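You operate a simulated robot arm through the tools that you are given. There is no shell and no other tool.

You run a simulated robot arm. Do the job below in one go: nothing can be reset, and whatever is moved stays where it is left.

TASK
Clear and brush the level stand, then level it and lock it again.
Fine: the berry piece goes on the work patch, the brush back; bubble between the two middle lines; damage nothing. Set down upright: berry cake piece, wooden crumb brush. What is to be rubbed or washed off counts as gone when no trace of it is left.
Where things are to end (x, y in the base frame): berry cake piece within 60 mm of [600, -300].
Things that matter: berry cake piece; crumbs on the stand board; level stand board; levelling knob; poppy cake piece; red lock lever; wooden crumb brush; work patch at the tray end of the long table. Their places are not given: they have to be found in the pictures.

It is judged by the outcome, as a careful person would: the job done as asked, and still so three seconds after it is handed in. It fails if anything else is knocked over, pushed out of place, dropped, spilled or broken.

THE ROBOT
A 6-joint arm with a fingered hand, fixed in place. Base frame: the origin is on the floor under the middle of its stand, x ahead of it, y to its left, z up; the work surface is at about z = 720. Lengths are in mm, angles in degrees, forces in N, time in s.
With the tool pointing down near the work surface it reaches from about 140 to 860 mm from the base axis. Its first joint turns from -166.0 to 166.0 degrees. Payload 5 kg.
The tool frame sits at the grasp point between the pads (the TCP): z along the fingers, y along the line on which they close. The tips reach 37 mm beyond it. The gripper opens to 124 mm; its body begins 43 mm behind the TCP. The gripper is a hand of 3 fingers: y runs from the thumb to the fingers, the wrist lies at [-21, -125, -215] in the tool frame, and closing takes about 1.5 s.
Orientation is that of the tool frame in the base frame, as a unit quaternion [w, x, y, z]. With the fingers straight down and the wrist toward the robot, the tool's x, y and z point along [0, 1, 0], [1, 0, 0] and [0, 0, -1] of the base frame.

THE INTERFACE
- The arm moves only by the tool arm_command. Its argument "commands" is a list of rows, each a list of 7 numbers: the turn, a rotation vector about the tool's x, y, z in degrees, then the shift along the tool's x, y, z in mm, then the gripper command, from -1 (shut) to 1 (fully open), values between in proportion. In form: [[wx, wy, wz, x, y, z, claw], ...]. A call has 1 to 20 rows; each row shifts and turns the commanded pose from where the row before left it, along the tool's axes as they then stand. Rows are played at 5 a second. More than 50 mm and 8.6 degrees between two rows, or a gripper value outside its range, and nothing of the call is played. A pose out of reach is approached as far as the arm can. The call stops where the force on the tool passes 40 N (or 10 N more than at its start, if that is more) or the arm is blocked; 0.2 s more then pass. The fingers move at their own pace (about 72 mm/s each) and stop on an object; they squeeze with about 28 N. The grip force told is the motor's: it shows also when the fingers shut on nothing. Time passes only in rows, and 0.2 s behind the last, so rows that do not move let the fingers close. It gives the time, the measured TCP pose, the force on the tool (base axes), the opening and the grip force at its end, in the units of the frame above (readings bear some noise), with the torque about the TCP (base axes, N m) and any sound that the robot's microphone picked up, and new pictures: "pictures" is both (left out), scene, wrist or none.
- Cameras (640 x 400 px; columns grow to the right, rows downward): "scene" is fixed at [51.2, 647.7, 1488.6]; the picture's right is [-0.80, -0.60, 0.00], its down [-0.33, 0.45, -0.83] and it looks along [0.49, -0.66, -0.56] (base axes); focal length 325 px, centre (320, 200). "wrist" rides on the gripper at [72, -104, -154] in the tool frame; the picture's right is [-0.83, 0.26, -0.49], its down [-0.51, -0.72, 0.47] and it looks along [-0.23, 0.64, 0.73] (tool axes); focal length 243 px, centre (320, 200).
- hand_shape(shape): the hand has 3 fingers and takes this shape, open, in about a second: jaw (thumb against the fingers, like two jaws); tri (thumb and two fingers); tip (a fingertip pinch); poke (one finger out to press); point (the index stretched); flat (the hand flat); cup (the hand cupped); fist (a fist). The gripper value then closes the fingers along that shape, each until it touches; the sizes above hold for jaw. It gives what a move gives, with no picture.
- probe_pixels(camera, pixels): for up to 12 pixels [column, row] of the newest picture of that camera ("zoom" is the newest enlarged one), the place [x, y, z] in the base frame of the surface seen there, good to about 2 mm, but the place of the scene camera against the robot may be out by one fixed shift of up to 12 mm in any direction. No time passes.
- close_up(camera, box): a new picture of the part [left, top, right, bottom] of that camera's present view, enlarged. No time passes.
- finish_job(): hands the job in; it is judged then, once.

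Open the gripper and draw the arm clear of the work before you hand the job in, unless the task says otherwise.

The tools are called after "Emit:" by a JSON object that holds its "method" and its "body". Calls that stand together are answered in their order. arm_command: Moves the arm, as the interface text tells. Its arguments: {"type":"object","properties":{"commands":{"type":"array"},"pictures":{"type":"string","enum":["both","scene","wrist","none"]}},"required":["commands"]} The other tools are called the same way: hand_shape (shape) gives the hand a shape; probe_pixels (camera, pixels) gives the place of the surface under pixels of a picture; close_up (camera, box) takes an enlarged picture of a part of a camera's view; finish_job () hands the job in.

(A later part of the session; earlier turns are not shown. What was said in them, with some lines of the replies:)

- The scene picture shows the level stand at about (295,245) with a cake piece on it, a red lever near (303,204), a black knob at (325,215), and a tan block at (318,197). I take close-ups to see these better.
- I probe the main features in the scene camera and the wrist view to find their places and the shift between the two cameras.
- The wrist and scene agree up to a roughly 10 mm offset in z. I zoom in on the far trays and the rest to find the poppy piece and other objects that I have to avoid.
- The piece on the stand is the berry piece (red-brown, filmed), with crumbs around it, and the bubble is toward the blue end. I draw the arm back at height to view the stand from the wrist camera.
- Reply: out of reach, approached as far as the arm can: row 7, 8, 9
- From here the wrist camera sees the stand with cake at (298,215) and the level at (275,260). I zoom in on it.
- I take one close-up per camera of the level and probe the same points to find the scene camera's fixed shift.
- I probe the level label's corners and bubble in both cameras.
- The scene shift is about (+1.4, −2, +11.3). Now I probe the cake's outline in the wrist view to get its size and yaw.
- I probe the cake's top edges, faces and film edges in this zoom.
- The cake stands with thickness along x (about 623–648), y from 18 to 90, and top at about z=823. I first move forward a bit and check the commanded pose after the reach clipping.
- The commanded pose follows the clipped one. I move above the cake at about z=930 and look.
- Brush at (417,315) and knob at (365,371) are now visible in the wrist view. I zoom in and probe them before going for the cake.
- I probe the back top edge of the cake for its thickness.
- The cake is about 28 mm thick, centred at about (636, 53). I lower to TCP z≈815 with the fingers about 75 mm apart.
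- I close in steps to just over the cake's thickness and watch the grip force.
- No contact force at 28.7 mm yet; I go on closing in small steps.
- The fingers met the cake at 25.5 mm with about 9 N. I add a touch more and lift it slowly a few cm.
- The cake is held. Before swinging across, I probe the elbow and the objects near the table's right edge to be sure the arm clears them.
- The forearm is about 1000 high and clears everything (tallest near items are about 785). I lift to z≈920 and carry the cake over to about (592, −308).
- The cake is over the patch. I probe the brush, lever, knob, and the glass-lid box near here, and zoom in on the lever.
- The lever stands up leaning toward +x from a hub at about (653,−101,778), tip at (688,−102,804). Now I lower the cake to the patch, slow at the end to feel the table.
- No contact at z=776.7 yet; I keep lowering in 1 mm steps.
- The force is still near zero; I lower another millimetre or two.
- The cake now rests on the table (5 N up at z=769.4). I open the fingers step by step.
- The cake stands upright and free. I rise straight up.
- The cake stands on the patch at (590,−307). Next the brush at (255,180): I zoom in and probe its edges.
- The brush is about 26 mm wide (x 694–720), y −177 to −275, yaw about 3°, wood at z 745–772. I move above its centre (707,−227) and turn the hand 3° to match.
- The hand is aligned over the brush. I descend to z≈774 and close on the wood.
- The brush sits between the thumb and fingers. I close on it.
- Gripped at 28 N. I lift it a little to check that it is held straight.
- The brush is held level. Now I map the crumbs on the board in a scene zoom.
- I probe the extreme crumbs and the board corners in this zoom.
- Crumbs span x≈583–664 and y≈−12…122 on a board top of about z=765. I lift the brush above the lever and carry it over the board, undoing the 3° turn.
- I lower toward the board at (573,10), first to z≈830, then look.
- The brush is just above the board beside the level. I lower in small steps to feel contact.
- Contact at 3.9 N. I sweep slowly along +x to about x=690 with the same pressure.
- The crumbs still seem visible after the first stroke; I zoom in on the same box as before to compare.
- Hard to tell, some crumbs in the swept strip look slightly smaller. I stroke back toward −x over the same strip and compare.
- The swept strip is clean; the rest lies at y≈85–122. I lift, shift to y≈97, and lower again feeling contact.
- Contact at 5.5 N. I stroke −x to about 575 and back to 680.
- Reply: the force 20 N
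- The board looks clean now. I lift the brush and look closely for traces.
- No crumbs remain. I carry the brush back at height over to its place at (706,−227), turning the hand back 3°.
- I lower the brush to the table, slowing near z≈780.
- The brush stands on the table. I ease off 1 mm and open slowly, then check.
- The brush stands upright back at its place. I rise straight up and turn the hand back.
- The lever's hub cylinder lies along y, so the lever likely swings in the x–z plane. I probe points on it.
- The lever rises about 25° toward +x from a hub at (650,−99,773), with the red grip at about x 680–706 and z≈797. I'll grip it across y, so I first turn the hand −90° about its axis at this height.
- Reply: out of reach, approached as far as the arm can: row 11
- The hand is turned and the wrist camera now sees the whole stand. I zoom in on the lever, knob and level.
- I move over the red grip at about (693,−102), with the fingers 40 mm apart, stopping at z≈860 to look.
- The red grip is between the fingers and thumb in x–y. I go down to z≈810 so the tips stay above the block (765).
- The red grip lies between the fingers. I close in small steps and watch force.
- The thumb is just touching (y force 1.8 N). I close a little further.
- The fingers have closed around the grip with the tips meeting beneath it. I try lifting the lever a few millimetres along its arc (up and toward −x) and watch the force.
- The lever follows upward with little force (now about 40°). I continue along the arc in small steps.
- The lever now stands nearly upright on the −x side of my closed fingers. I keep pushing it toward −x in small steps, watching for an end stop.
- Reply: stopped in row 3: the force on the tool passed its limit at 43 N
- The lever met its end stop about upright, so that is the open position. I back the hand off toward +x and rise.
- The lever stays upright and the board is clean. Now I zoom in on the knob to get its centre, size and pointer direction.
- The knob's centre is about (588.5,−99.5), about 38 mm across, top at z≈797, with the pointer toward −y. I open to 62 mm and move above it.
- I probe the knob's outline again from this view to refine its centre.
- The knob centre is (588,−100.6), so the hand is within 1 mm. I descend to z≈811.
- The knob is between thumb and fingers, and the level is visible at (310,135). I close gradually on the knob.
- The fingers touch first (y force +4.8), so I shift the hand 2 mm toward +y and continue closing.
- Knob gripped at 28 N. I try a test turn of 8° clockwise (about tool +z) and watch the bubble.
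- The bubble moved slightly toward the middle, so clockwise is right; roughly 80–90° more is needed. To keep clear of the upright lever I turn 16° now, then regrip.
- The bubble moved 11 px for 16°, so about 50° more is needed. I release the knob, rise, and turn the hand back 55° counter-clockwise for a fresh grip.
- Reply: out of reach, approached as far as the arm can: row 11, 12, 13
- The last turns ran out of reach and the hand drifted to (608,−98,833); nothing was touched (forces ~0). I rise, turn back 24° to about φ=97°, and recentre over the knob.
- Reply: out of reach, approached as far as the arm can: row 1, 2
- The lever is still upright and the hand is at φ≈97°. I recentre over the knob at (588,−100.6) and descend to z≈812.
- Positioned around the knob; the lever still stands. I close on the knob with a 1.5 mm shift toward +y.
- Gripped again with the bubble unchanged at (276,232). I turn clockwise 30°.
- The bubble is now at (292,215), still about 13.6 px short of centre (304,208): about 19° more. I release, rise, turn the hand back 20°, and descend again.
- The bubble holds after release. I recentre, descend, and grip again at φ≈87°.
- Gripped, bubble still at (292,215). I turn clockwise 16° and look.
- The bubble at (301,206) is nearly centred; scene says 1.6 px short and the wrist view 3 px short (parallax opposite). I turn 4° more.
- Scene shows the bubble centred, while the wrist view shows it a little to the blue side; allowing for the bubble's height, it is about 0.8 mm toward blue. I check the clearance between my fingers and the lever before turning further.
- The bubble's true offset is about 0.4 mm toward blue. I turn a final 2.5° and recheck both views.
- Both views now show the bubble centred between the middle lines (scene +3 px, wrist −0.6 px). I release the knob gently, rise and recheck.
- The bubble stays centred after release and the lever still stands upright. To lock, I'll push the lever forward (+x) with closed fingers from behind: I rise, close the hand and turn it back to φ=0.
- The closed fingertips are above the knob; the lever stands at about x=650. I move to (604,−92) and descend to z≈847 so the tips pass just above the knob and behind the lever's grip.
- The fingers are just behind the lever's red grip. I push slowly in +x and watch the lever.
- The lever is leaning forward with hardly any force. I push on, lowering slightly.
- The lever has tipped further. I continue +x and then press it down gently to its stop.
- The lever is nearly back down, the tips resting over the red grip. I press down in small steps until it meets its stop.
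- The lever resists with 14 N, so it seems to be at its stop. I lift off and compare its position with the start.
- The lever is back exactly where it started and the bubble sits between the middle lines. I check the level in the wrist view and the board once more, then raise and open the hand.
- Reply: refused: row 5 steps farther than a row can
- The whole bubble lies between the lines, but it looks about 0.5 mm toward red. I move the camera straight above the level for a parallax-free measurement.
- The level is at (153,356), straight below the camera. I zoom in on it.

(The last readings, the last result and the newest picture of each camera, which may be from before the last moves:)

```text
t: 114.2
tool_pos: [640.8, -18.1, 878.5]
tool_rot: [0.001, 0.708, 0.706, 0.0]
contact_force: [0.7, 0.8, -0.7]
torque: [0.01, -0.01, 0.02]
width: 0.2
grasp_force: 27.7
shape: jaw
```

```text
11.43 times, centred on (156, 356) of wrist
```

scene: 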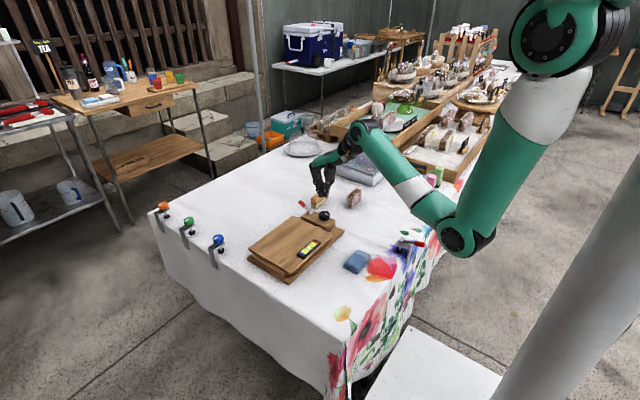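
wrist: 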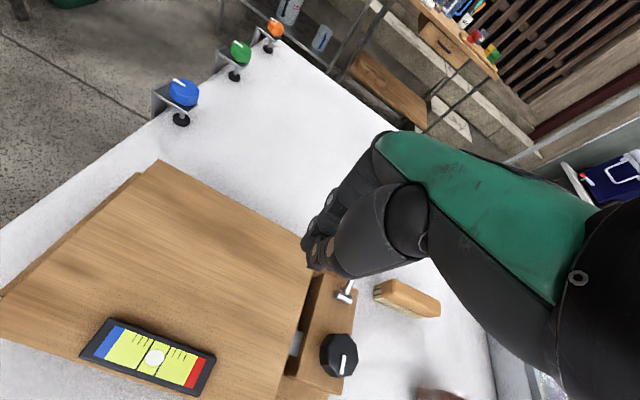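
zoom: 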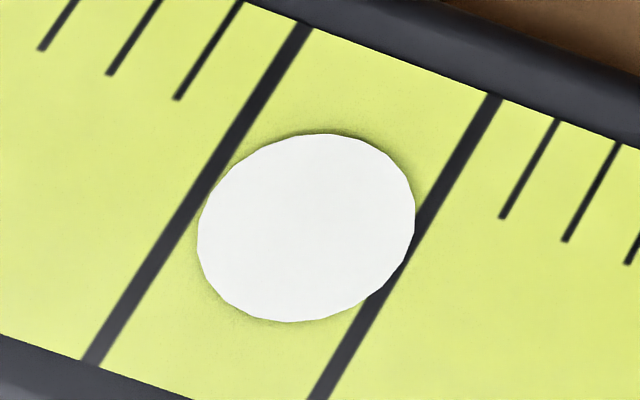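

Seen from straight above, the bubble's centre is only about 0.4 mm off the midpoint of the two lines, which is well centred. I check the board surface once more for crumbs, then retreat and open the hand.

Emit:
{"method": "close_up", "body": {"camera": "wrist", "box": [0, 150, 340, 362]}}

Emit:
{"method": "arm_command", "body": {"commands": [[0, 0, 0, 0, 0, -30, -1], [0, 0, 0, -10, 0, -35, -0.7], [0, 0, 0, -20, 8, -35, -0.3], [0, 0, 0, -25, 15, -30, 0.2], [0, 0, 0, -25, 15, -25, 0.6], [0, 0, 0, -25, 10, -20, 1], [0, 0, 0, -20, 10, 0, 1], [0, 0, 0, 0, 0, 0, 1], [0, 0, 0, 0, 0, 0, 1]], "pictures": "both"}}

Emit:
{"method": "close_up", "body": {"camera": "scene", "box": [245, 170, 375, 270]}}

```text
1.88 times, centred on (170, 256) of wrist
```

zoom: 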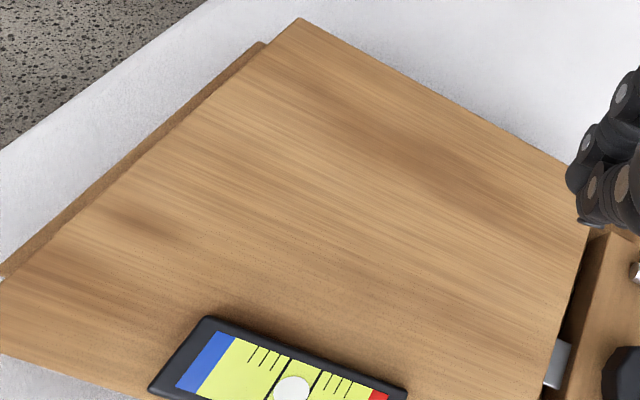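

```text
t: 116.2
tool_pos: [699.3, -143.2, 1052.0]
tool_rot: [0.001, 0.708, 0.707, 0.0]
contact_force: [0.2, -0.4, -0.3]
torque: [0.01, 0.0, 0.0]
width: 123.6
grasp_force: 0.0
shape: jaw
```

scene: 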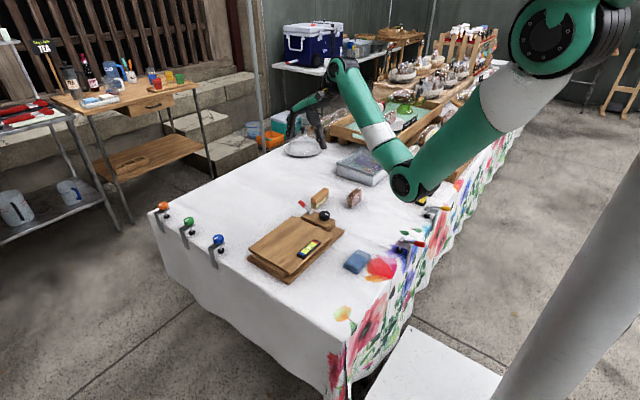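
wrist: 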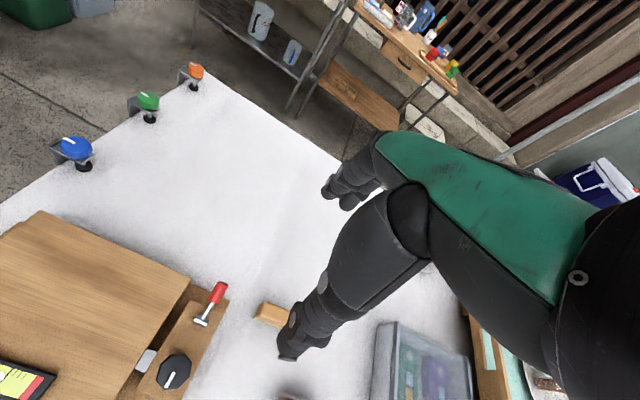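

```text
4.00 times, centred on (310, 220) of scene
```

zoom: 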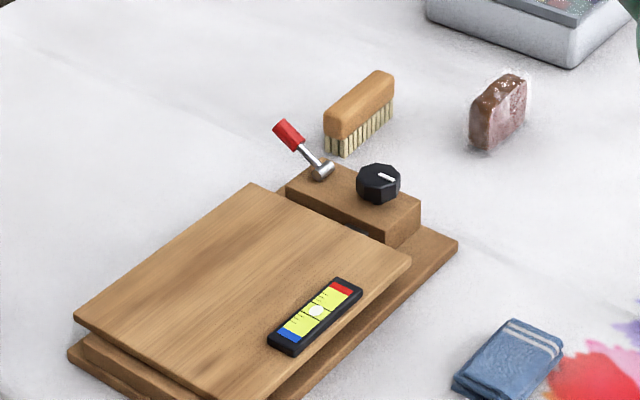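

All is in place: the board is clean, lever locked, bubble centred, brush and berry piece upright. A last probe of the cake and brush positions confirms before handing in.

Emit:
{"method": "probe_pixels", "body": {"camera": "scene", "pixels": [[318, 193], [354, 195], [353, 203], [313, 207], [327, 190], [301, 203]]}}

```text
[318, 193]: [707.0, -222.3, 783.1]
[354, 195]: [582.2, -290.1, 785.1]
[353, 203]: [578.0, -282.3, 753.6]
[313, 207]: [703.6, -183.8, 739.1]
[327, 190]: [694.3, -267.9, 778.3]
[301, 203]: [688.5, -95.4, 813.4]
```

The brush is back at (707,−222) as at the start, the berry piece stands near (590,−305), and the lever tip is at its starting point. The arm is clear and open, so I hand the job in.

Emit:
{"method": "finish_job", "body": {}}

```text
The job is handed in.
```

The stand is cleared, brushed, levelled and locked again, and I have handed the job in. I don't have the verdict.

- **Berry piece:** it stands upright on the work patch at about (590, −307), roughly 12 mm from the target point.
- **Crumbs:** the board was brushed in two strips, and no crumbs showed in the last close-ups from either camera.
- **Brush:** it is back upright on its bristles, within a few millimetres of where it started.
- **Level:** seen from straight above, the bubble's centre is about 0.4 mm from the midpoint of the two middle lines. The bubble is about as wide as the gap, so its edges just reach the lines.
- **Lock:** I raised the red lever to turn the knob, then pressed it back to its stop, exactly where it started.

While opening the lever I pushed it against its end stop with about 43 N before the arm stopped itself. I saw no damage, and the lever and stand looked unmoved afterwards. Nothing else was knocked or displaced that I could see. The arm is open and clear of the work.
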